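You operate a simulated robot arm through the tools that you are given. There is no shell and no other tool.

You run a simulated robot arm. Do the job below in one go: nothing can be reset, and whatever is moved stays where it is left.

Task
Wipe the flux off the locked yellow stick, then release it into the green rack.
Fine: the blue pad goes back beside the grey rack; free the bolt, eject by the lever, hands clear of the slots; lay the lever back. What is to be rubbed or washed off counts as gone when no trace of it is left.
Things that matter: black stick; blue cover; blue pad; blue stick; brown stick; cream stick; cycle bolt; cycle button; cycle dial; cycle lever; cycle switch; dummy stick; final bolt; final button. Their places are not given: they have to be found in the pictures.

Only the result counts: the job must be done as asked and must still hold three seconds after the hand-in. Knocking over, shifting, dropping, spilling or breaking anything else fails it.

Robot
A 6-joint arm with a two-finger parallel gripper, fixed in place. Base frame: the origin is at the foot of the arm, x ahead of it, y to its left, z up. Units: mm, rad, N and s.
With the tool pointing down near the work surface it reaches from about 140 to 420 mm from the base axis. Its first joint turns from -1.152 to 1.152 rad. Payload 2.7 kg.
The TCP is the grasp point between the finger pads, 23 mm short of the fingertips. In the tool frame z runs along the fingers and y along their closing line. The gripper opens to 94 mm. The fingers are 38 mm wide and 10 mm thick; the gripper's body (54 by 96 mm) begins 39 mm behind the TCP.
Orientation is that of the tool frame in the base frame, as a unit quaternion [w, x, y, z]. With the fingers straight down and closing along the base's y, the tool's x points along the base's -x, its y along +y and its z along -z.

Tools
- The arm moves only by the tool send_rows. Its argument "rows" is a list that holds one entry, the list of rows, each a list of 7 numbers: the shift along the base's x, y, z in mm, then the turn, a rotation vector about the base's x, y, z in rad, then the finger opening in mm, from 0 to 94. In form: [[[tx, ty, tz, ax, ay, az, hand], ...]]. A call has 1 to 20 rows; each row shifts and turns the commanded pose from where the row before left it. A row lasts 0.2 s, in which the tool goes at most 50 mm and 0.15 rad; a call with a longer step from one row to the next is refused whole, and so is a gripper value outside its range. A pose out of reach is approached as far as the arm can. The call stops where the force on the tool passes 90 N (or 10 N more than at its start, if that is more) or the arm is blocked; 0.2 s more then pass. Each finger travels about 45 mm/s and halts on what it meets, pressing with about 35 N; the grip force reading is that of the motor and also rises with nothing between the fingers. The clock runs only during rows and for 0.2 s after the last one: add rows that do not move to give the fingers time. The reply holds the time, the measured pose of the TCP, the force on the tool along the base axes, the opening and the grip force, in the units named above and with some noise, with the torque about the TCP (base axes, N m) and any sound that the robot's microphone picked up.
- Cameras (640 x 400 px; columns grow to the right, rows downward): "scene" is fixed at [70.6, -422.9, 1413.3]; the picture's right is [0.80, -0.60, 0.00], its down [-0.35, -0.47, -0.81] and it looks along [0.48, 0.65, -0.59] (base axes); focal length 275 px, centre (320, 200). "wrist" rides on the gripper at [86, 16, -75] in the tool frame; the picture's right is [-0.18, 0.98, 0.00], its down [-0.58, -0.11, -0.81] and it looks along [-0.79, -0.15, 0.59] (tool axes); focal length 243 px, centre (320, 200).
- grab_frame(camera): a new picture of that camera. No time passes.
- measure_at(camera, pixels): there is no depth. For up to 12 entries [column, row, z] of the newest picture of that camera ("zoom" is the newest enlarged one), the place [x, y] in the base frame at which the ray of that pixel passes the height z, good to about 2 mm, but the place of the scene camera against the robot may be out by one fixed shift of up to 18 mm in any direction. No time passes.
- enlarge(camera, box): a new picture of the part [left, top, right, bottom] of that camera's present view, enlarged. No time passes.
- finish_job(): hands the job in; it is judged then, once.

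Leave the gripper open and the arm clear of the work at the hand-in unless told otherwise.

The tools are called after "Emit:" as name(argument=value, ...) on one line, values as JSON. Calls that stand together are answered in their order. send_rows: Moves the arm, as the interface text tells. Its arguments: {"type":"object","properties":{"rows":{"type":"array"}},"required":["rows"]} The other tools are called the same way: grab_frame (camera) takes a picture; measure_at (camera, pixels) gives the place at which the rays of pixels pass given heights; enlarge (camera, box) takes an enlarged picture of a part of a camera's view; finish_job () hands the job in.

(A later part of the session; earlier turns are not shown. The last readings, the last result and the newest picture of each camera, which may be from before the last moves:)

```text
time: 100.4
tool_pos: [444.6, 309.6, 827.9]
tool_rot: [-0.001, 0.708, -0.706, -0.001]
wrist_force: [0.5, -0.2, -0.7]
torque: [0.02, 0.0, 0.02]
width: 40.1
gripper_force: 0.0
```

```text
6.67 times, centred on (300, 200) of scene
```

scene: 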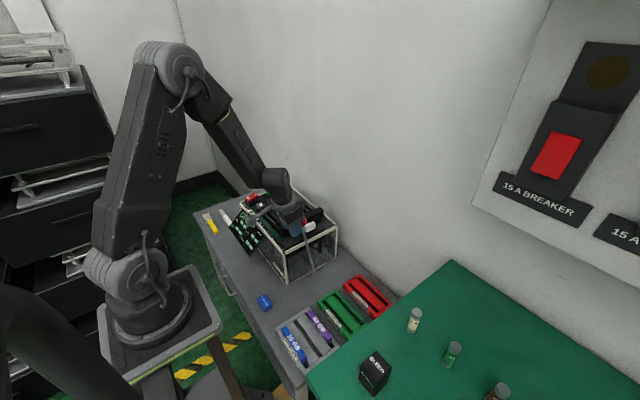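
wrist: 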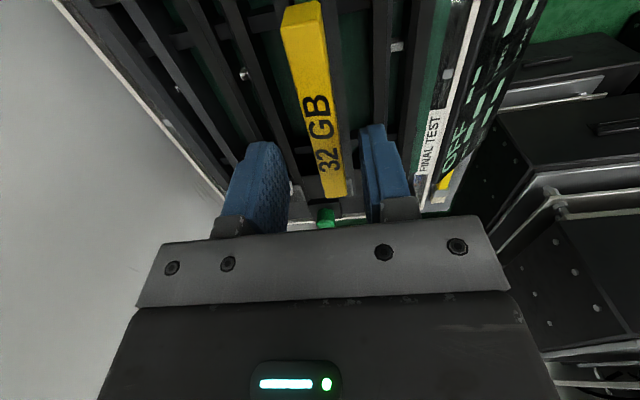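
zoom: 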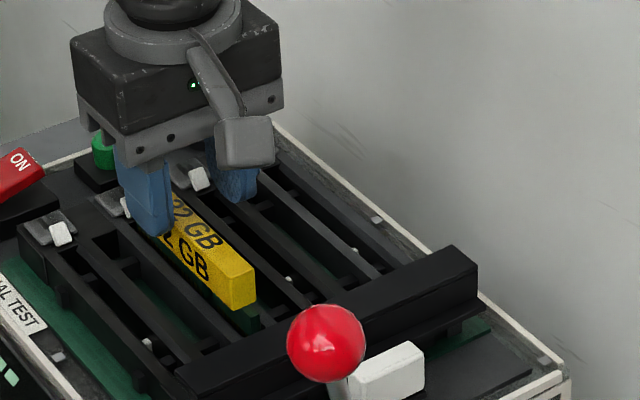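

The stick's centerline is ~2.5 mm toward −x of the hand's center. I correct and descend to z≈799.

Emit:
send_rows(rows=[[[-2.5, 0, -10, 0, 0, 0, 40], [0, 0, -10, 0, 0, 0, 40], [0, 0, -5, 0, 0, 0, 40], [0, 0, -3, 0, 0, 0, 40]]])

Emit:
grab_frame(camera="wrist")

Emit:
enlarge(camera="scene", box=[255, 170, 345, 230])

```text
time: 101.4
tool_pos: [442.5, 309.9, 800.6]
tool_rot: [-0.001, 0.708, -0.707, 0.0]
wrist_force: [-0.3, -0.4, 0.2]
torque: [-0.02, -0.02, -0.01]
width: 40.1
gripper_force: 0.1
```

```text
taken
```

wrist: 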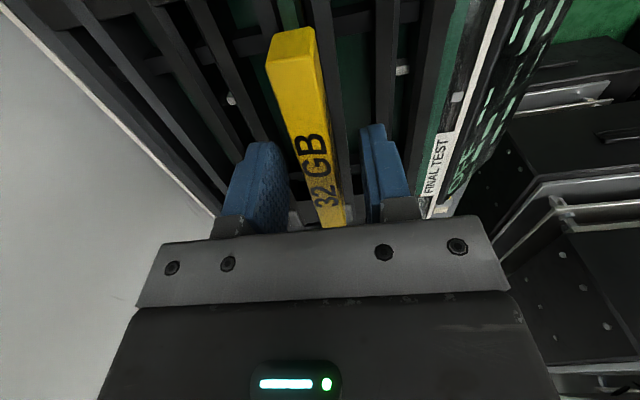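

```text
6.67 times, centred on (300, 200) of scene
```

zoom: 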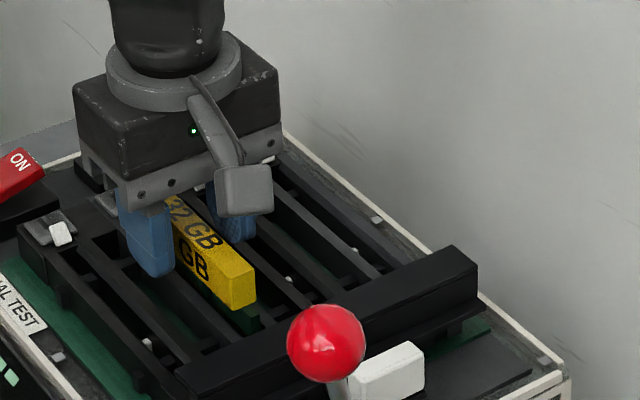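

Well centered. Closing on the stick.

Emit:
send_rows(rows=[[[0, 0, 0, 0, 0, 0, 24], [0, 0, 0, 0, 0, 0, 8], [0, 0, 0, 0, 0, 0, 8], [0, 0, 0, 0, 0, 0, 8]]])

```text
time: 102.4
tool_pos: [440.8, 309.4, 802.0]
tool_rot: [-0.001, 0.708, -0.706, 0.0]
wrist_force: [0.5, -0.5, 0.8]
torque: [0.02, 0.0, 0.01]
width: 15.1
gripper_force: 34.1
```

Gripped at 15.1 mm. Lifting slowly first.

Emit:
send_rows(rows=[[[0, 0, 3, 0, 0, 0, 8], [0, 0, 4, 0, 0, 0, 8], [0, 0, 5, 0, 0, 0, 8]]])

Emit:
grab_frame(camera="wrist")

Emit:
enlarge(camera="scene", box=[255, 170, 345, 230])

```text
time: 103.2
tool_pos: [441.9, 309.7, 813.7]
tool_rot: [-0.001, 0.708, -0.706, -0.001]
wrist_force: [0.0, 0.4, -0.9]
torque: [0.04, 0.02, -0.01]
width: 15.3
gripper_force: 34.9
```

```text
taken
```

wrist: 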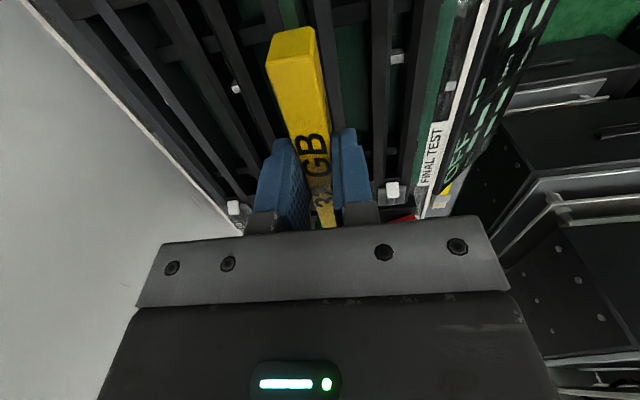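

```text
6.67 times, centred on (300, 200) of scene
```

zoom: 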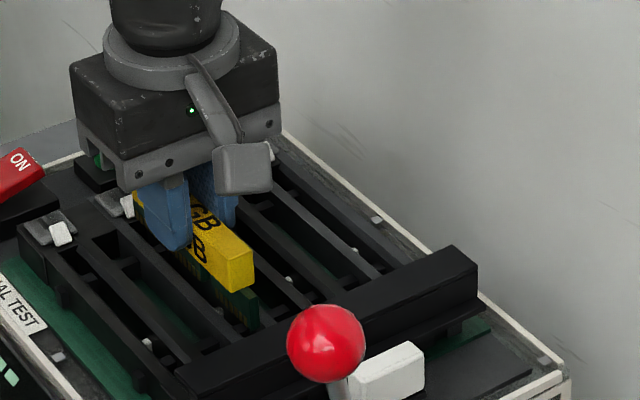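

The stick comes free. I raise it to z≈960 and carry it over (above the lever ball) toward the green rack near (415,−40).

Emit:
send_rows(rows=[[[0, 0, 20, 0, 0, 0, 8], [0, 0, 35, 0, 0, 0, 8], [0, 0, 45, 0, 0, 0, 8], [0, 0, 45, 0, 0, 0, 8], [0, 0, 5, 0, 0, 0, 8]]])

Emit:
grab_frame(camera="scene")

Emit:
enlarge(camera="scene", box=[240, 110, 340, 230])

```text
time: 104.4
tool_pos: [443.3, 308.3, 963.6]
tool_rot: [-0.001, 0.708, -0.706, -0.001]
wrist_force: [0.0, -0.3, -0.5]
torque: [-0.01, -0.04, 0.01]
width: 14.9
gripper_force: 34.5
```

```text
taken
```

scene: 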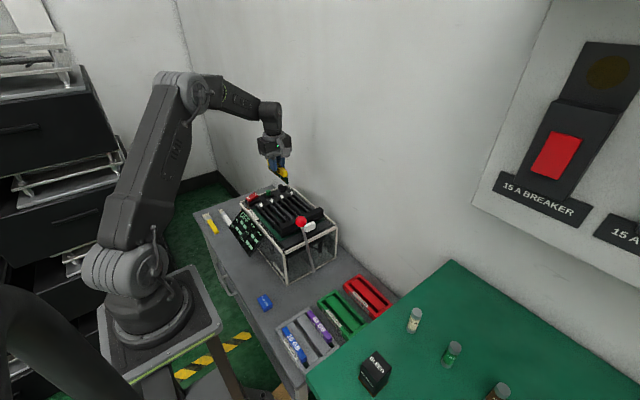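

```text
3.33 times, centred on (290, 170) of scene
```

zoom: 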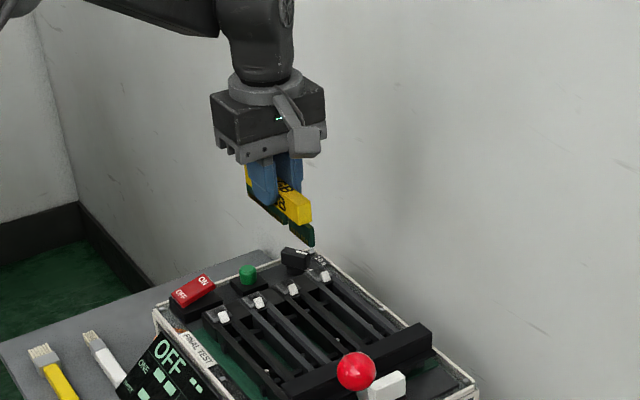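

The stick hangs cleanly with the board edge down. Carrying it in −y toward the green rack.

Emit:
send_rows(rows=[[[-6, -44, 2, 0, 0, 0, 8], [-6, -44, 2, 0, 0, 0, 8], [-6, -44, 0, 0, 0, 0, 8], [-6, -44, 0, 0, 0, 0, 8], [-4, -44, 0, 0, 0, 0, 8], [-4, -44, 0, 0, 0, 0, 8], [-4, -44, 0, 0, 0, 0, 8], [-4, -40, 0, 0, 0, 0, 8]]])

Emit:
grab_frame(camera="wrist")

Emit:
grab_frame(camera="scene")

```text
time: 106.2
tool_pos: [403.0, -38.2, 966.6]
tool_rot: [-0.001, 0.708, -0.706, -0.001]
wrist_force: [0.6, -0.1, 0.0]
torque: [-0.02, 0.0, 0.02]
width: 15.1
gripper_force: 35.1
```

```text
taken
```

wrist: 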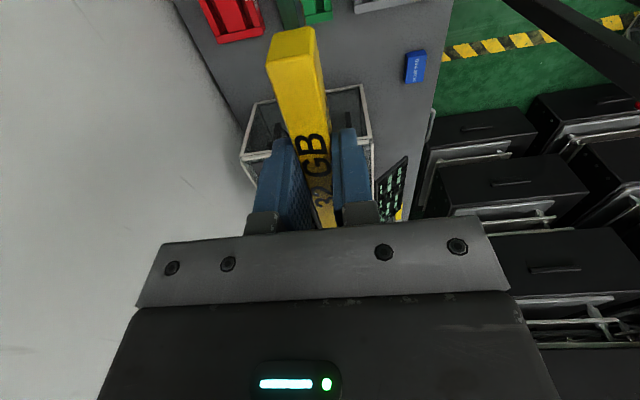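

```text
taken
```

scene: 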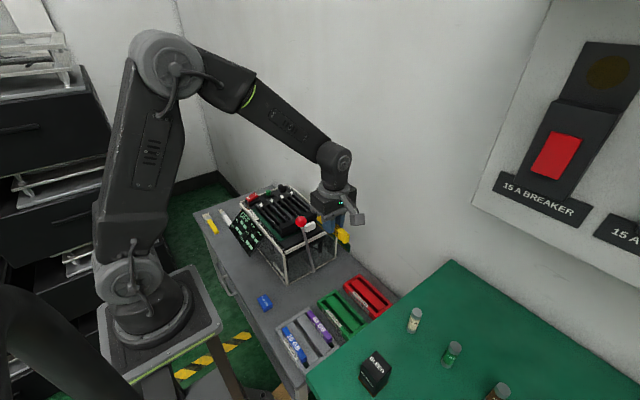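

From here the rack is below the camera's view. I shift to (250,−150,965) so the wrist camera (looking +y) sees the racks beside the held stick.

Emit:
send_rows(rows=[[[-28, -22, 0, 0, 0, 0, 8], [-28, -22, 0, 0, 0, 0, 8], [-28, -22, 0, 0, 0, 0, 8], [-28, -22, 0, 0, 0, 0, 8], [-28, -22, 0, 0, 0, 0, 8]]])

Emit:
grab_frame(camera="wrist")

Emit:
enlarge(camera="scene", box=[270, 265, 400, 375])

```text
time: 107.4
tool_pos: [262.7, -147.6, 967.5]
tool_rot: [-0.001, 0.707, -0.707, -0.001]
wrist_force: [-0.6, 0.2, -0.2]
torque: [0.01, -0.07, -0.02]
width: 15.1
gripper_force: 34.8
```

```text
taken
```

wrist: 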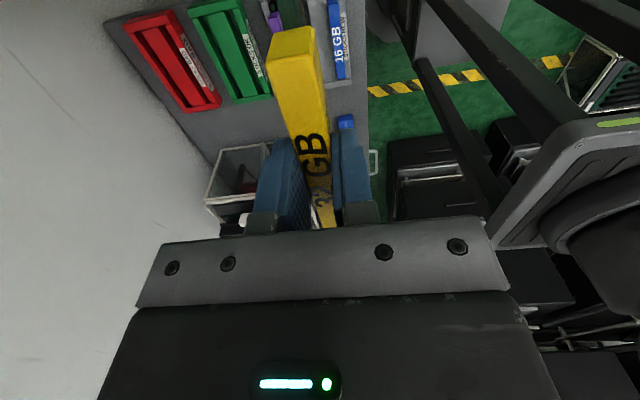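

```text
3.64 times, centred on (335, 320) of scene
```

zoom: 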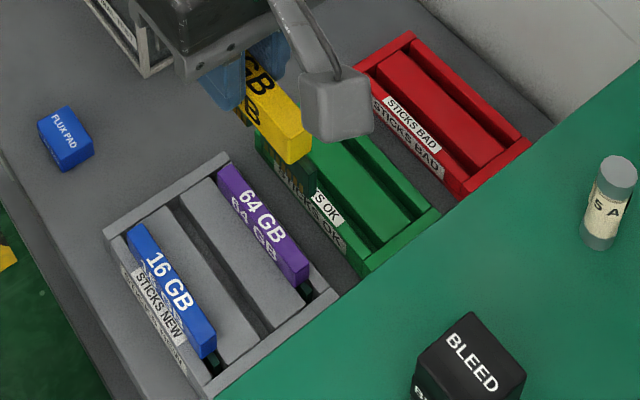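

The green rack is visible at about (230,45). Zooming in on it and measuring.

Emit:
enlarge(camera="wrist", box=[100, 0, 280, 120])

Emit:
measure_at(camera="wrist", pixels=[[187, 5, 590], [238, 0, 590], [235, 103, 590], [272, 95, 590], [220, 50, 590], [123, 20, 590], [185, 110, 590], [222, 103, 590], [175, 10, 590]])

```text
3.33 times, centred on (190, 60) of wrist
```

zoom: 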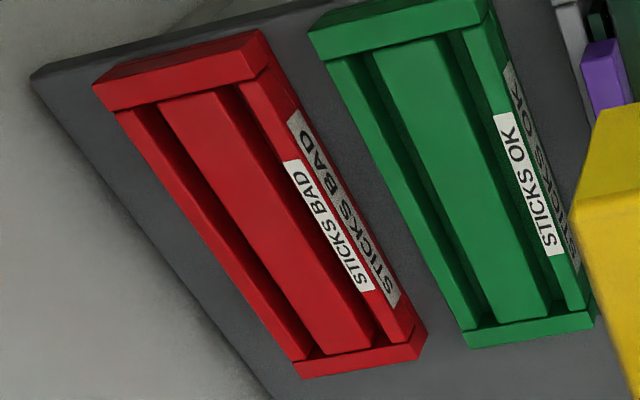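

```text
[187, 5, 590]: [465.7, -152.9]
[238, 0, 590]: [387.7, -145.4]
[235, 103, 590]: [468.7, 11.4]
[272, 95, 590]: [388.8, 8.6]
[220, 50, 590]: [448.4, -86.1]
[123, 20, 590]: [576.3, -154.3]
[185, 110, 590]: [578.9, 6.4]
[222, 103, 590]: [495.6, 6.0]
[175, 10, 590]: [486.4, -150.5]
```

Green rack: x≈388–467, y≈−150–10, with two grooves either side of a center block. I zoom further to measure the grooves.

Emit:
enlarge(camera="wrist", box=[180, 0, 280, 60])

Emit:
enlarge(camera="wrist", box=[200, 50, 290, 110])

Emit:
enlarge(camera="scene", box=[270, 300, 350, 370])

```text
6.40 times, centred on (230, 30) of wrist
```

zoom: 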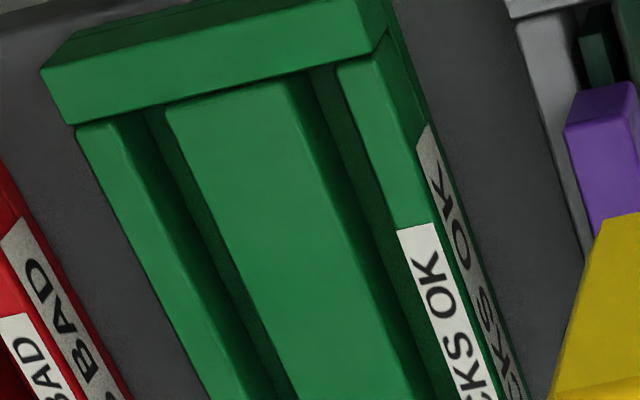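

```text
6.67 times, centred on (245, 80) of wrist
```

zoom: 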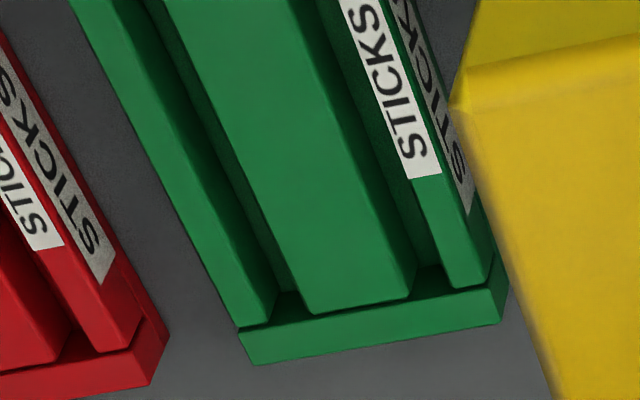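

```text
5.71 times, centred on (310, 335) of scene
```

zoom: 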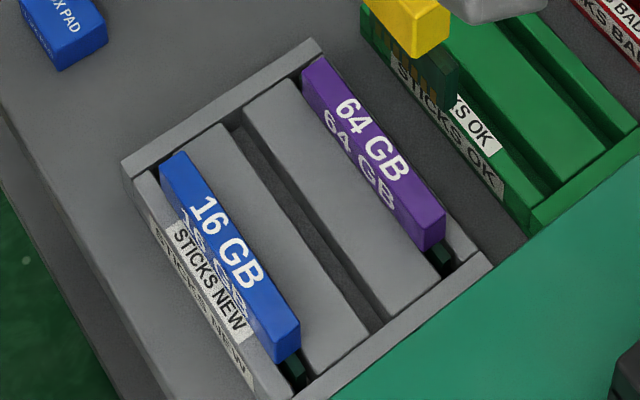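

I'll measure the groove edges at both ends of the green rack (at z=590 and 600 for sensitivity).

Emit:
measure_at(camera="wrist", pixels=[[238.25, 98.3, 590], [243.2, 96.8, 590], [258.8, 94.7, 590], [264.8, 93.2, 590], [270.8, 92, 590], [232.7, 99.2, 590], [192, 18.75, 590], [202.7, 16.25, 590], [206.25, 15.2, 590], [225.3, 11.25, 590], [232.8, 9.4, 590], [239.4, 7.3, 590]])

Emit:
measure_at(camera="wrist", pixels=[[238.25, 98.3, 580], [243.2, 96.8, 600], [264.8, 93.2, 580], [264.8, 93.2, 600], [202.7, 16.25, 580], [202.7, 16.25, 600]])

```text
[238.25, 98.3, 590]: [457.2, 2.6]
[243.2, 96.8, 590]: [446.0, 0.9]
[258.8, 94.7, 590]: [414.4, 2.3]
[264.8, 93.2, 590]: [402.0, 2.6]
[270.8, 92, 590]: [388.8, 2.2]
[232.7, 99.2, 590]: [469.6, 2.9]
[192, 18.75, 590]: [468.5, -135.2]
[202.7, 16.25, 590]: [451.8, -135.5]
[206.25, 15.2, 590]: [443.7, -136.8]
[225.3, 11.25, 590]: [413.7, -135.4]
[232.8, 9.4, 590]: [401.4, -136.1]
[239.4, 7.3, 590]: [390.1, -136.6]
```

```text
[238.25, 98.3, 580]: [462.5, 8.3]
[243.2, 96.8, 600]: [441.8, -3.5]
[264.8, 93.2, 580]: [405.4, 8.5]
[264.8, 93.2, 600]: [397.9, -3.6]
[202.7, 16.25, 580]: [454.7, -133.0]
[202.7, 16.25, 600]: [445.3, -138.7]
```

The rack is axis-aligned; grooves centered near x≈408 and x≈450, y from −136 to 2. I take a second, lower view to pin the rack's height and x more precisely.

Emit:
send_rows(rows=[[[12, 0, -30, 0, 0, 0, 8], [12, 0, -30, 0, 0, 0, 8], [12, 0, -30, 0, 0, 0, 8], [12, 0, -30, 0, 0, 0, 8]]])

Emit:
grab_frame(camera="wrist")

Emit:
enlarge(camera="wrist", box=[190, 0, 290, 60])

Emit:
enlarge(camera="wrist", box=[190, 60, 290, 120])

```text
time: 108.4
tool_pos: [310.0, -148.2, 850.2]
tool_rot: [-0.001, 0.708, -0.706, 0.0]
wrist_force: [-0.4, -0.2, -0.1]
torque: [-0.01, 0.01, -0.01]
width: 15.2
gripper_force: 35.5
```

```text
taken
```

wrist: 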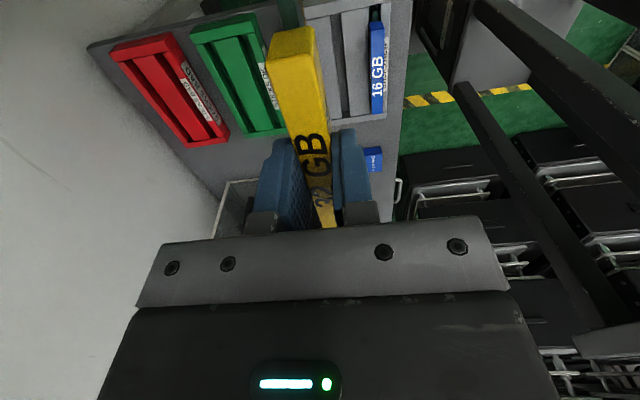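

```text
6.40 times, centred on (240, 30) of wrist
```

zoom: 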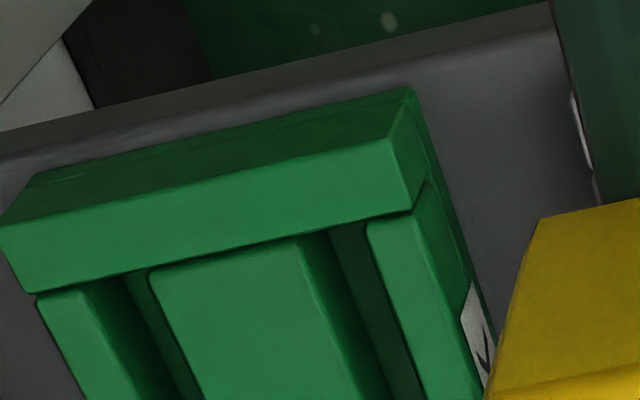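

```text
6.40 times, centred on (240, 90) of wrist
```

zoom: 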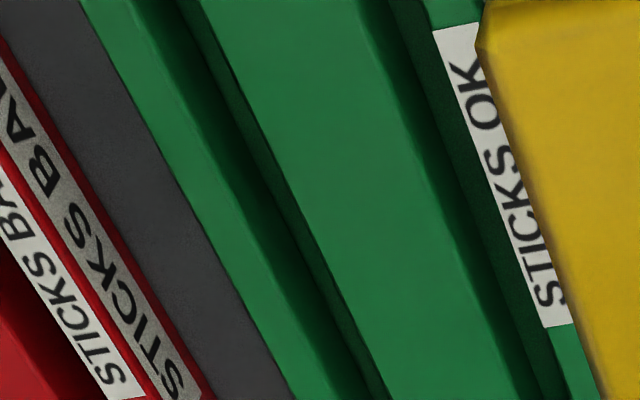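

Emit:
measure_at(camera="wrist", pixels=[[195.9, 44.8, 590], [207.2, 42.5, 590], [213.75, 41.25, 590], [236.6, 36.25, 590], [247.8, 33.9, 590], [254.8, 31.9, 590], [195.9, 44.8, 600], [213.75, 41.25, 600], [236.6, 36.25, 600], [254.8, 31.9, 600], [195.9, 44.8, 580], [254.8, 31.9, 580]])

```text
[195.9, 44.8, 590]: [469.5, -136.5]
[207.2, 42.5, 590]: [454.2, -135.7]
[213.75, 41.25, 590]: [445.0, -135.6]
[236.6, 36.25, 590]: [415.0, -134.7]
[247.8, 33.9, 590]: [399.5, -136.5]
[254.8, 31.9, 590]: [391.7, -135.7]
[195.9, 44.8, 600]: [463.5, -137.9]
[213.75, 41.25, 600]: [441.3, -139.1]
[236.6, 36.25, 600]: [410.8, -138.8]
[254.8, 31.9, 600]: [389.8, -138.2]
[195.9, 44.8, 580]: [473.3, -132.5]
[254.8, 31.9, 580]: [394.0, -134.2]
```

Emit:
measure_at(camera="wrist", pixels=[[254.1, 12.5, 562], [250.9, 20.3, 580], [250.9, 20.3, 590], [250.9, 20.3, 600], [195.5, 26, 562], [190, 33.9, 580], [190, 33.9, 590], [190, 33.9, 600]])

```text
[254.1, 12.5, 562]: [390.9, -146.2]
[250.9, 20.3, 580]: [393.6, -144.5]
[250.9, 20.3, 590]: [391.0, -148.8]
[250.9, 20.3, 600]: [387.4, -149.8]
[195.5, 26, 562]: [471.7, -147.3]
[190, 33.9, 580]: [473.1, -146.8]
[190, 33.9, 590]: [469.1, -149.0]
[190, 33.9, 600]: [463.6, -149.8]
```

Rack top ≈586, near groove centered at x≈409, y center ≈−65. I move above the near groove and descend partway for a check.

Emit:
send_rows(rows=[[[25, 21, 0, 0, 0, 0, 8], [25, 21, 0, 0, 0, 0, 8], [25, 21, 0, 0, 0, 0, 8], [24, 20, 0, 0, 0, 0, 8], [0, 0, -40, 0, 0, 0, 8], [0, 0, -40, 0, 0, 0, 8], [0, 0, -40, 0, 0, 0, 8], [0, 0, -30, 0, 0, 0, 8]]])

Emit:
grab_frame(camera="wrist")

Emit:
grab_frame(camera="scene")

Emit:
enlarge(camera="scene", box=[290, 230, 400, 340])

```text
time: 110.2
tool_pos: [406.6, -62.7, 699.0]
tool_rot: [-0.001, 0.707, -0.707, 0.0]
wrist_force: [-0.1, -0.6, -0.6]
torque: [-0.03, 0.03, -0.03]
width: 15.1
gripper_force: 34.9
```

```text
taken
```

wrist: 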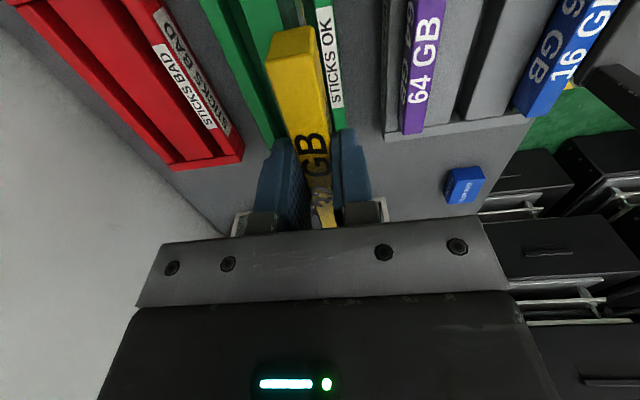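

```text
taken
```

scene: 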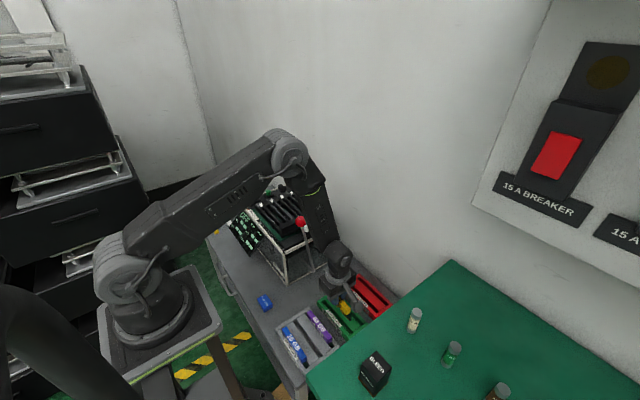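

```text
3.64 times, centred on (345, 285) of scene
```

zoom: 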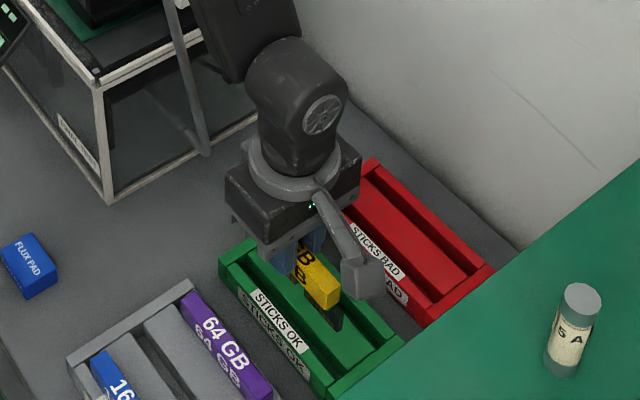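

The table edge on the right is at y≈−240 (z≈847), a safe distance away. I zoom on the stick's near end to check its alignment with the groove.

Emit:
enlarge(camera="wrist", box=[220, 0, 360, 100])

Emit:
enlarge(camera="wrist", box=[200, 90, 380, 210])

```text
4.00 times, centred on (290, 50) of wrist
```

zoom: 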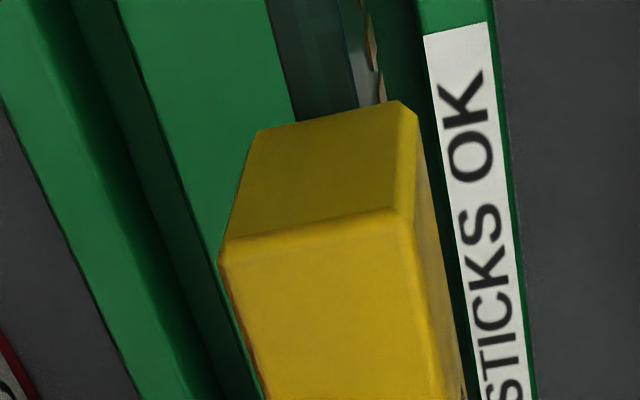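

```text
3.33 times, centred on (290, 150) of wrist
```

zoom: 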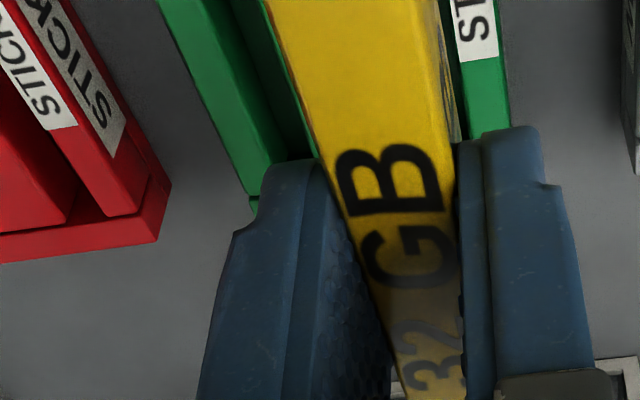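

The board edge is about 6 mm thick; the groove ~12 mm. I measure groove edges in this view: center-block edge at px (276,0) and label-wall inner edge at px (314,0).

Emit:
measure_at(camera="wrist", pixels=[[276.25, 0, 586], [313.75, 0, 586], [319, 25, 586], [252, 25, 586], [238, 25, 586], [326.5, 65, 586], [276.25, 0, 590], [313.75, 0, 590]])

Emit:
enlarge(camera="wrist", box=[190, 0, 350, 60])

```text
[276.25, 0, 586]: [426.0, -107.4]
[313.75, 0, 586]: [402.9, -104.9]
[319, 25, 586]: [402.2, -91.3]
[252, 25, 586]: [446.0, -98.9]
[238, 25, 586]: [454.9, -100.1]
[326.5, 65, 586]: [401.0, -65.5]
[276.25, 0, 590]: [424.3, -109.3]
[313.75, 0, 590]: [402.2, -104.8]
```

```text
4.00 times, centred on (270, 30) of wrist
```

zoom: 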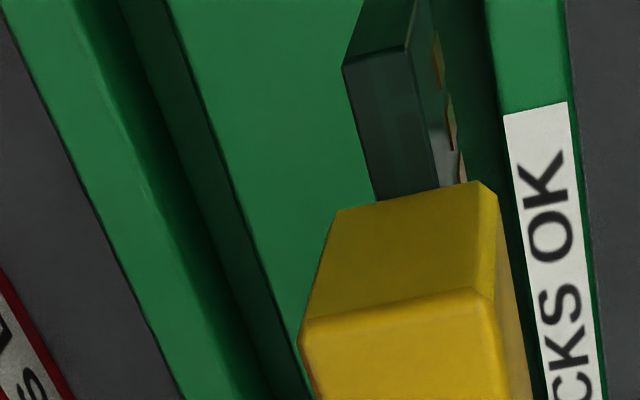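

I take a few stationary readings to average the noise on the tool position.

Emit:
send_rows(rows=[[[0, 0, 0, 0, 0, 0, 8]]])

Emit:
send_rows(rows=[[[0, 0, 0, 0, 0, 0, 8]]])

Emit:
send_rows(rows=[[[0, 0, 0, 0, 0, 0, 8]]])

```text
time: 110.6
tool_pos: [406.9, -64.2, 698.2]
tool_rot: [-0.001, 0.707, -0.707, -0.001]
wrist_force: [0.0, 0.0, 0.0]
torque: [-0.01, -0.01, 0.0]
width: 15.1
gripper_force: 35.0
```

```text
time: 111.0
tool_pos: [405.9, -62.4, 699.6]
tool_rot: [-0.001, 0.708, -0.706, -0.001]
wrist_force: [-0.4, -0.3, 0.1]
torque: [0.03, -0.01, 0.0]
width: 14.8
gripper_force: 35.3
```

```text
time: 111.4
tool_pos: [405.8, -62.4, 699.0]
tool_rot: [-0.001, 0.708, -0.707, 0.0]
wrist_force: [0.0, -0.7, -0.3]
torque: [-0.02, -0.01, 0.03]
width: 15.2
gripper_force: 35.1
```

Averaged TCP ≈ (406.3, −62.9). Comparing blade and groove in the same camera view gives a needed shift of about +1 mm x, −2 mm y. I descend to z≈645 and look again.

Emit:
send_rows(rows=[[[1, -2, -20, 0, 0, 0, 8], [0, 0, -20, 0, 0, 0, 8], [0, 0, -14, 0, 0, 0, 8]]])

Emit:
grab_frame(camera="wrist")

Emit:
enlarge(camera="wrist", box=[190, 0, 350, 60])

Emit:
enlarge(camera="scene", box=[300, 270, 380, 350])

```text
time: 112.2
tool_pos: [409.9, -67.7, 643.0]
tool_rot: [0.0, 0.708, -0.707, -0.001]
wrist_force: [1.0, 0.3, -0.2]
torque: [-0.02, 0.05, -0.02]
width: 15.1
gripper_force: 35.2
```

```text
taken
```

wrist: 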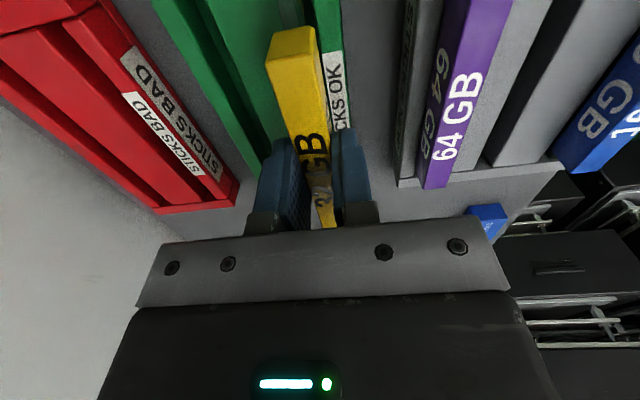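

```text
4.00 times, centred on (270, 30) of wrist
```

zoom: 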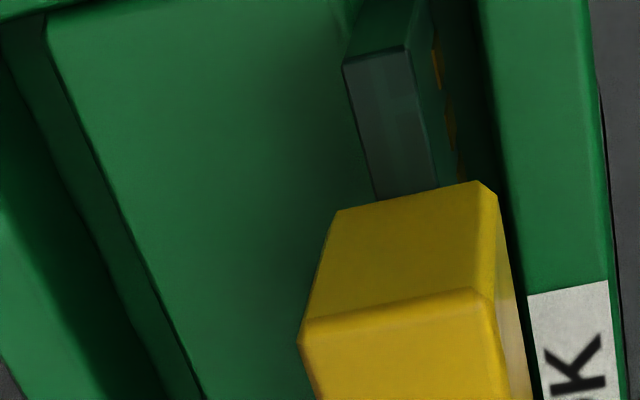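

```text
5.00 times, centred on (340, 310) of scene
```

zoom: 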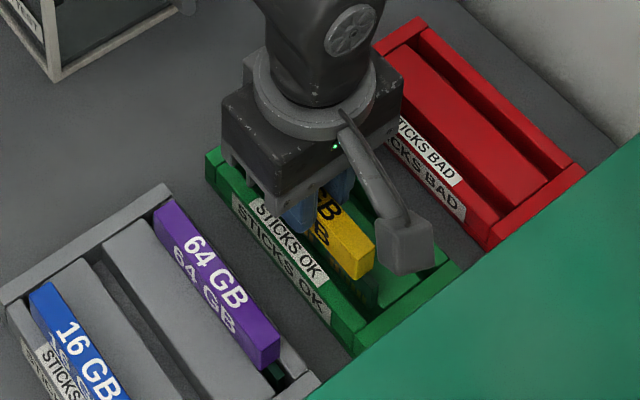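

In the same view the groove spans about x 400.8–414.4 and the blade 406.6–412.2, so it fits with a −1.3 mm shift for centering. I descend further in small steps, watching force (a blade-on-top collision would show near TCP z≈630).

Emit:
send_rows(rows=[[[-1.3, 0, -4, 0, 0, 0, 8], [0, 0, -4, 0, 0, 0, 8], [0, 0, -3, 0, 0, 0, 8]]])

Emit:
send_rows(rows=[[[0, 0, -2, 0, 0, 0, 8], [0, 0, -2, 0, 0, 0, 8]]])

Emit:
send_rows(rows=[[[0, 0, -2, 0, 0, 0, 8], [0, 0, -2, 0, 0, 0, 8]]])

```text
time: 113.0
tool_pos: [408.7, -66.3, 633.2]
tool_rot: [-0.001, 0.708, -0.707, 0.001]
wrist_force: [-0.2, 0.1, 0.1]
torque: [-0.01, 0.04, -0.03]
width: 15.1
gripper_force: 34.9
```

```text
time: 113.6
tool_pos: [407.6, -66.2, 628.7]
tool_rot: [-0.001, 0.708, -0.707, 0.0]
wrist_force: [0.1, 0.4, -0.2]
torque: [-0.01, -0.01, -0.02]
width: 15.2
gripper_force: 35.0
```

```text
time: 114.2
tool_pos: [407.9, -68.6, 624.2]
tool_rot: [0.0, 0.708, -0.706, -0.001]
wrist_force: [1.3, -0.1, 0.8]
torque: [0.02, -0.01, -0.01]
width: 14.9
gripper_force: 35.2
```

No contact yet at z≈624. I look at the blade and groove again before continuing.

Emit:
grab_frame(camera="wrist")

Emit:
enlarge(camera="wrist", box=[210, 0, 370, 60])

Emit:
enlarge(camera="scene", box=[310, 280, 370, 340])

```text
taken
```

wrist: 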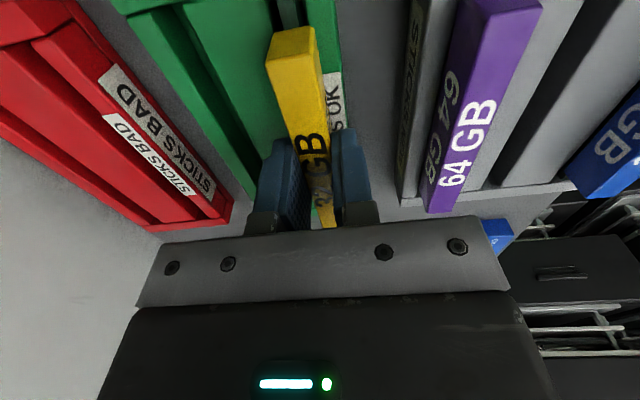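

```text
4.00 times, centred on (290, 30) of wrist
```

zoom: 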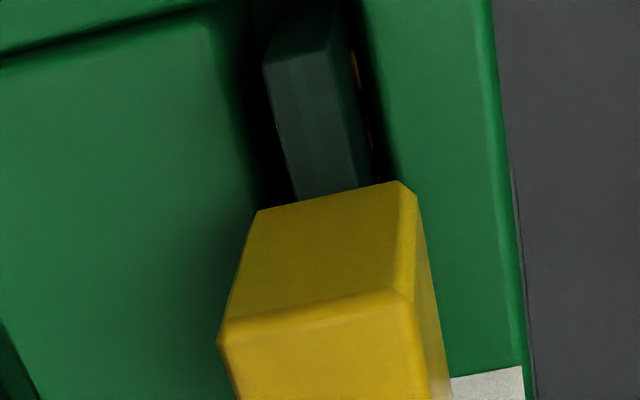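

```text
6.67 times, centred on (340, 310) of scene
```

zoom: 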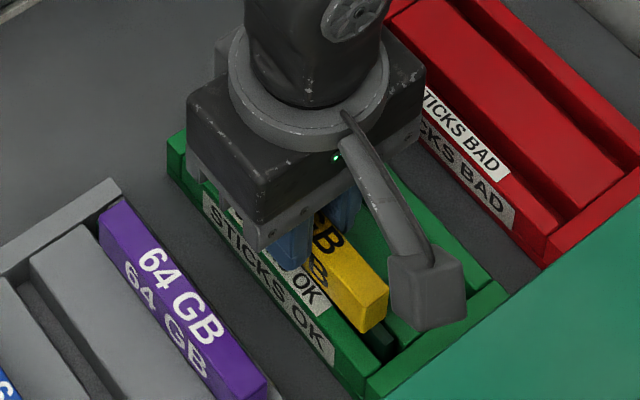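

The blade is inside the groove with room on both sides. I continue down until contact is felt.

Emit:
send_rows(rows=[[[0, 0, -2, 0, 0, 0, 8], [0, 0, -2, 0, 0, 0, 8]]])

Emit:
send_rows(rows=[[[0, 0, -1.5, 0, 0, 0, 8], [0, 0, -1.5, 0, 0, 0, 8]]])

Emit:
send_rows(rows=[[[0, 0, -1.5, 0, 0, 0, 8], [0, 0, -1.5, 0, 0, 0, 8]]])

```text
time: 114.8
tool_pos: [406.8, -68.4, 620.2]
tool_rot: [-0.001, 0.708, -0.707, 0.0]
wrist_force: [0.4, -1.2, -0.3]
torque: [-0.02, -0.01, 0.02]
width: 15.0
gripper_force: 34.5
```

```text
time: 115.4
tool_pos: [409.3, -67.0, 619.3]
tool_rot: [0.0, 0.707, -0.707, -0.001]
wrist_force: [0.8, 0.2, 0.0]
torque: [-0.01, -0.03, 0.01]
width: 15.3
gripper_force: 34.5
```

```text
time: 116.0
tool_pos: [410.0, -67.0, 616.0]
tool_rot: [-0.001, 0.708, -0.707, -0.001]
wrist_force: [-7.3, -0.7, 35.7]
torque: [0.04, 0.35, -0.07]
width: 15.1
gripper_force: 35.0
```

Contact at z≈616 (36 N), matching the body seated on the rack. I ease off a little and open the fingers.

Emit:
send_rows(rows=[[[0, 0, 1, 0, 0, 0, 8], [0, 0, 0, 0, 0, 0, 8]]])

Emit:
send_rows(rows=[[[0, 0, 0, 0, 0, 0, 20], [0, 0, 0, 0, 0, 0, 36], [0, 0, 0, 0, 0, 0, 36], [0, 0, 0, 0, 0, 0, 36]]])

Emit:
grab_frame(camera="wrist")

Emit:
enlarge(camera="scene", box=[310, 280, 370, 340])

```text
time: 116.6
tool_pos: [409.3, -66.5, 617.2]
tool_rot: [-0.001, 0.707, -0.707, 0.001]
wrist_force: [0.2, -6.0, 14.5]
torque: [-0.05, 0.0, -0.03]
width: 15.0
gripper_force: 34.7
```

```text
time: 117.6
tool_pos: [408.1, -67.4, 616.7]
tool_rot: [-0.001, 0.708, -0.707, -0.001]
wrist_force: [0.0, 0.2, -0.5]
torque: [-0.01, 0.0, 0.0]
width: 36.0
gripper_force: 0.2
```

```text
taken
```

wrist: 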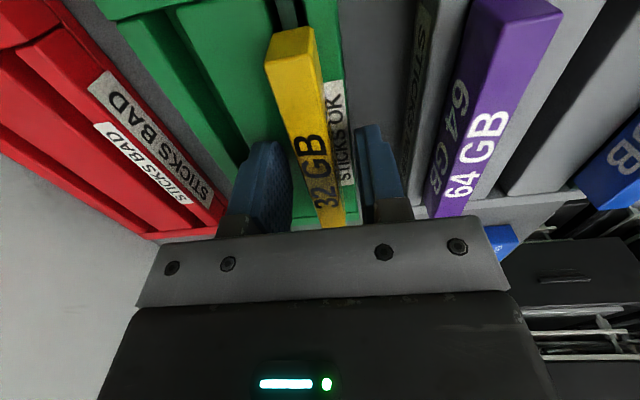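

```text
6.67 times, centred on (340, 310) of scene
```

zoom: 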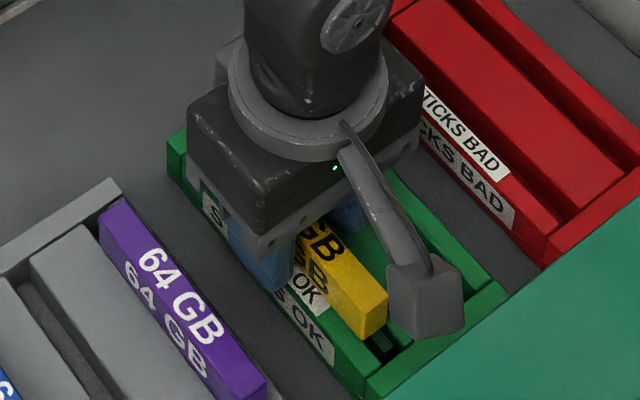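

The stick stands in the green rack's groove. I rise straight up and check it.

Emit:
send_rows(rows=[[[0, 0, 8, 0, 0, 0, 36], [0, 0, 20, 0, 0, 0, 36], [0, 0, 35, 0, 0, 0, 36], [0, 0, 40, 0, 0, 0, 50], [0, 0, 40, 0, 0, 0, 60], [0, 0, 45, 0, 0, 0, 60], [0, 0, 45, 0, 0, 0, 60], [0, 0, 45, 0, 0, 0, 60]]])

Emit:
grab_frame(camera="scene")

Emit:
enlarge(camera="scene", box=[255, 190, 395, 350])

```text
time: 119.4
tool_pos: [407.4, -64.9, 894.3]
tool_rot: [0.001, -0.707, 0.707, 0.0]
wrist_force: [-0.5, -0.4, -0.5]
torque: [0.0, -0.02, 0.03]
width: 60.1
gripper_force: 0.1
```

```text
taken
```

scene: 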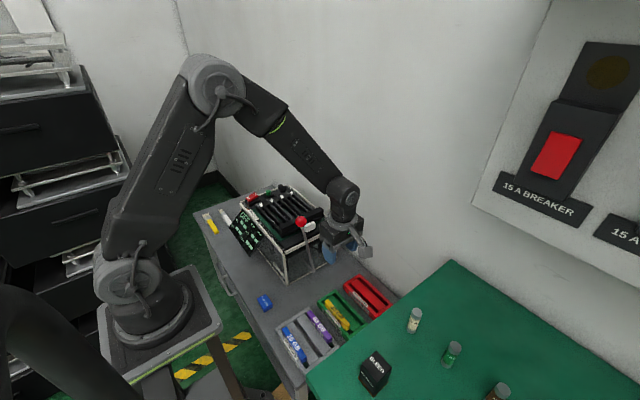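

```text
2.50 times, centred on (325, 270) of scene
```

zoom: 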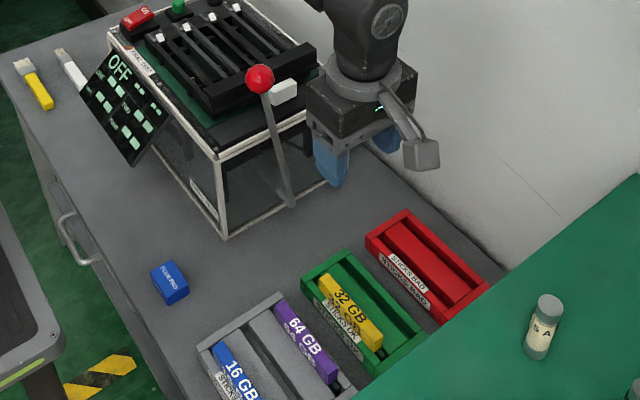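

The yellow stick stands properly in the green rack. Now the lever must be laid back: I yaw back −90° while rising and moving near the ball at about (386,105,877).

Emit:
send_rows(rows=[[[-1, 0, 15, 0, 0, -0.143, 70], [-2, 5, 15, 0, 0, -0.143, 70], [-2, 12, 15, 0, 0, -0.143, 70], [-2, 14, 10, 0, 0, -0.143, 70], [-2, 14, 5, 0, 0, -0.143, 70], [-2, 14, 0, 0, 0, -0.143, 70], [-2, 14, 0, 0, 0, -0.143, 70], [-2, 14, 0, 0, 0, -0.143, 70], [-2, 14, 0, 0, 0, -0.143, 70], [-2, 14, 0, 0, 0, -0.143, 70], [-2, 14, 0, 0, 0, -0.141, 70]]])

Emit:
grab_frame(camera="wrist")

```text
time: 121.8
tool_pos: [386.8, 62.8, 953.1]
tool_rot: [0.001, 0.0, 1.0, -0.001]
wrist_force: [1.0, -0.6, 0.1]
torque: [-0.02, 0.0, 0.0]
width: 69.9
gripper_force: 0.0
```

```text
taken
```

wrist: 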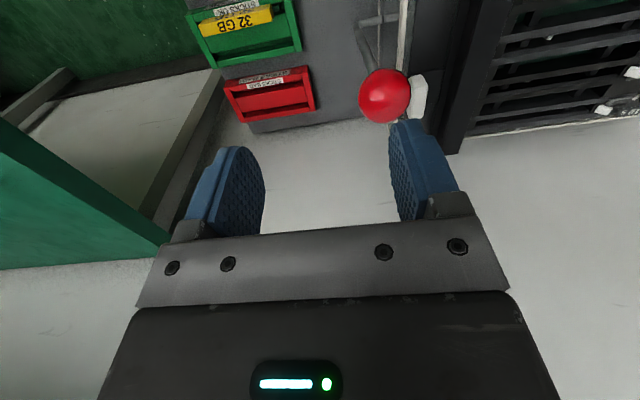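

Ball seen at (384,95). I move over it at z≈925 and look again.

Emit:
send_rows(rows=[[[1, 21, -4, 0, 0, 0, 70], [1, 21, -20, 0, 0, 0, 70]]])

Emit:
grab_frame(camera="wrist")

```text
time: 122.4
tool_pos: [389.6, 104.4, 929.9]
tool_rot: [0.0, -0.001, 1.0, 0.001]
wrist_force: [-0.1, 0.1, -0.5]
torque: [0.0, 0.01, 0.0]
width: 70.0
gripper_force: 0.0
```

```text
taken
```

wrist: 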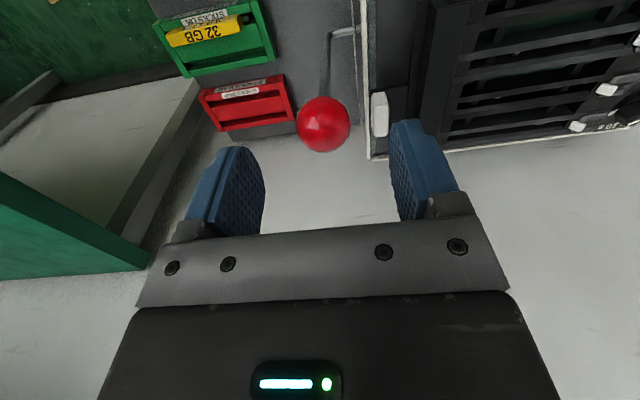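

Ball ≈ (389,105.5,885). Descending around it.

Emit:
send_rows(rows=[[[0, 0.8, -14, 0, 0, 0, 65], [0, 0, -14, 0, 0, 0, 60]]])

Emit:
grab_frame(camera="wrist")

```text
time: 123.0
tool_pos: [388.9, 105.6, 902.5]
tool_rot: [0.001, -0.001, 1.0, -0.001]
wrist_force: [-0.3, 1.0, -0.4]
torque: [-0.02, 0.0, -0.02]
width: 60.1
gripper_force: 0.1
```

```text
taken
```

wrist: 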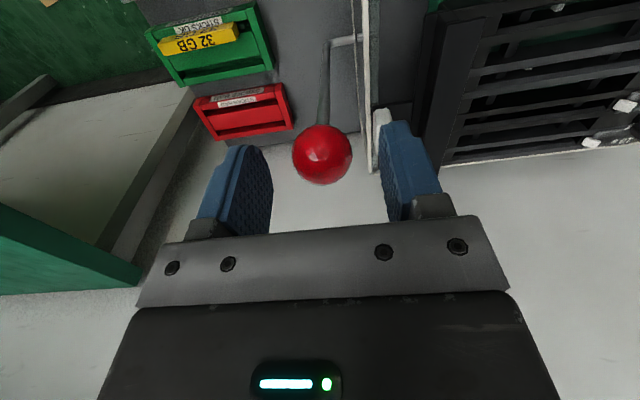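

Same relative view as before; moving the last 19 mm and closing on the ball.

Emit:
send_rows(rows=[[[1, 0.3, -10, 0, 0, 0, 60], [0.5, 0, -9, 0, 0, 0, 50], [0, 0, 0, 0, 0, 0, 28], [0, 0, 0, 0, 0, 0, 28], [0, 0, 0, 0, 0, 0, 28]]])

Emit:
grab_frame(camera="wrist")

```text
time: 124.2
tool_pos: [392.6, 104.5, 882.9]
tool_rot: [0.001, -0.001, 1.0, -0.001]
wrist_force: [1.5, -1.6, 0.3]
torque: [0.0, -0.15, -0.01]
width: 35.2
gripper_force: 45.1
```

```text
taken
```

wrist: 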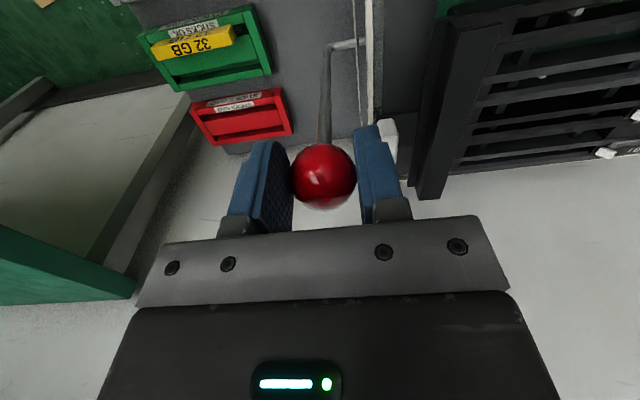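

Gripped. Now I swing the lever back in +x along the arc, checking forces as I go.

Emit:
send_rows(rows=[[[11.6, 0, 1.9, 0, 0, 0, 28], [12.7, 0, 1.5, 0, 0, 0, 28], [12.8, 0, 0.8, 0, 0, 0, 28]]])

Emit:
send_rows(rows=[[[12.9, 0, 0.2, 0, 0, 0, 28], [12.8, 0, -0.5, 0, 0, 0, 28], [12.8, 0, -1.1, 0, 0, 0, 28]]])

Emit:
enlarge(camera="scene", box=[255, 170, 375, 290])

```text
time: 125.0
tool_pos: [428.3, 105.5, 885.2]
tool_rot: [-0.002, -0.002, 1.0, -0.001]
wrist_force: [-4.1, 0.2, -11.2]
torque: [-0.03, 1.36, -0.04]
width: 34.8
gripper_force: 44.6
```

```text
time: 125.8
tool_pos: [468.5, 104.1, 884.5]
tool_rot: [0.002, -0.001, 1.0, 0.001]
wrist_force: [-4.6, -2.2, 2.4]
torque: [-0.06, 1.26, -0.03]
width: 35.2
gripper_force: 45.0
```

```text
3.33 times, centred on (315, 230) of scene
```

zoom: 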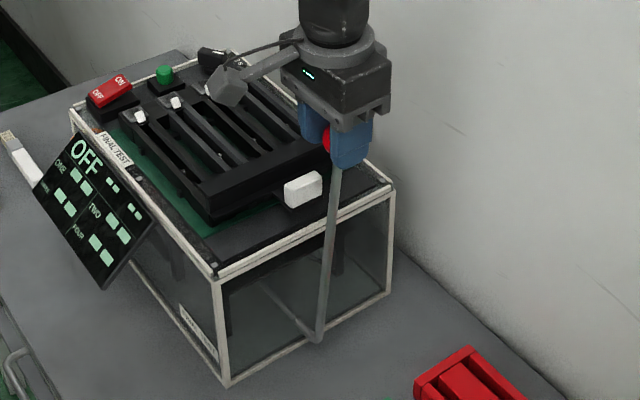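

The lever swings back easily. Continuing along the arc.

Emit:
send_rows(rows=[[[12.7, 0, -1.7, 0, 0, 0, 28], [12.6, 0, -2.3, 0, 0, 0, 28], [12.5, 0, -3, 0, 0, 0, 28]]])

Emit:
send_rows(rows=[[[12.3, 0, -3.6, 0, 0, 0, 28], [12.1, 0, -4.3, 0, 0, 0, 28], [11.9, 0, -4.8, 0, 0, 0, 28]]])

Emit:
enlarge(camera="scene", box=[255, 170, 375, 290])

```text
time: 126.6
tool_pos: [504.2, 104.8, 878.9]
tool_rot: [0.0, 0.0, 1.0, -0.001]
wrist_force: [-4.2, -3.0, 3.8]
torque: [-0.06, 1.24, -0.04]
width: 35.0
gripper_force: 44.8
```

```text
time: 127.4
tool_pos: [541.3, 104.7, 866.2]
tool_rot: [0.002, -0.001, 1.0, 0.0]
wrist_force: [-1.7, 0.6, 5.4]
torque: [-0.02, 1.1, -0.05]
width: 34.8
gripper_force: 44.8
```

```text
3.33 times, centred on (315, 230) of scene
```

zoom: 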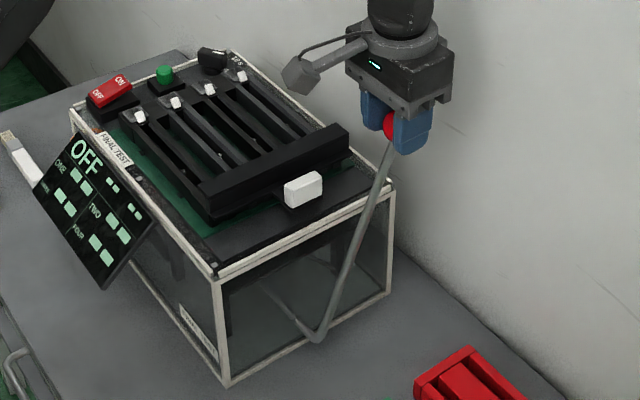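

Almost back. Continuing to the original resting position, watching for the stop.

Emit:
send_rows(rows=[[[11.6, 0, -5.4, 0, 0, 0, 28], [11.4, 0, -6, 0, 0, 0, 28]]])

Emit:
send_rows(rows=[[[4, 0, -2.4, 0, 0, 0, 28], [4, 0, -2.5, 0, 0, 0, 28]]])

```text
time: 128.0
tool_pos: [562.9, 105.7, 855.3]
tool_rot: [0.001, -0.001, 1.0, 0.001]
wrist_force: [0.8, 2.5, 7.3]
torque: [-0.01, 1.03, 0.01]
width: 35.1
gripper_force: 44.9
```

```text
time: 128.6
tool_pos: [572.2, 105.1, 850.4]
tool_rot: [0.001, -0.001, 1.0, -0.001]
wrist_force: [0.2, 0.3, 10.3]
torque: [-0.08, 1.09, -0.03]
width: 35.1
gripper_force: 45.5
```

Back at the original spot (572,105,850). I nudge a few mm more to make sure it is fully laid against its stop.

Emit:
send_rows(rows=[[[1.7, 0, -1, 0, 0, 0, 28], [1.7, 0, -1, 0, 0, 0, 28]]])

Emit:
enlarge(camera="scene", box=[255, 170, 375, 290])

```text
time: 129.2
tool_pos: [574.5, 104.8, 848.8]
tool_rot: [0.0, 0.0, 1.0, -0.001]
wrist_force: [-19.3, -3.0, 25.6]
torque: [-0.09, -0.3, -0.07]
width: 35.1
gripper_force: 45.1
```

```text
3.33 times, centred on (315, 230) of scene
```

zoom: 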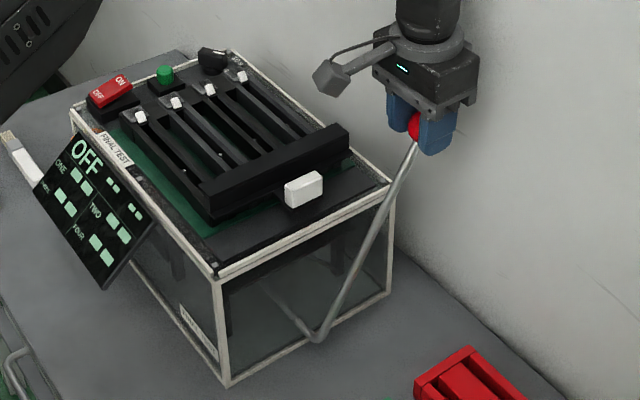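

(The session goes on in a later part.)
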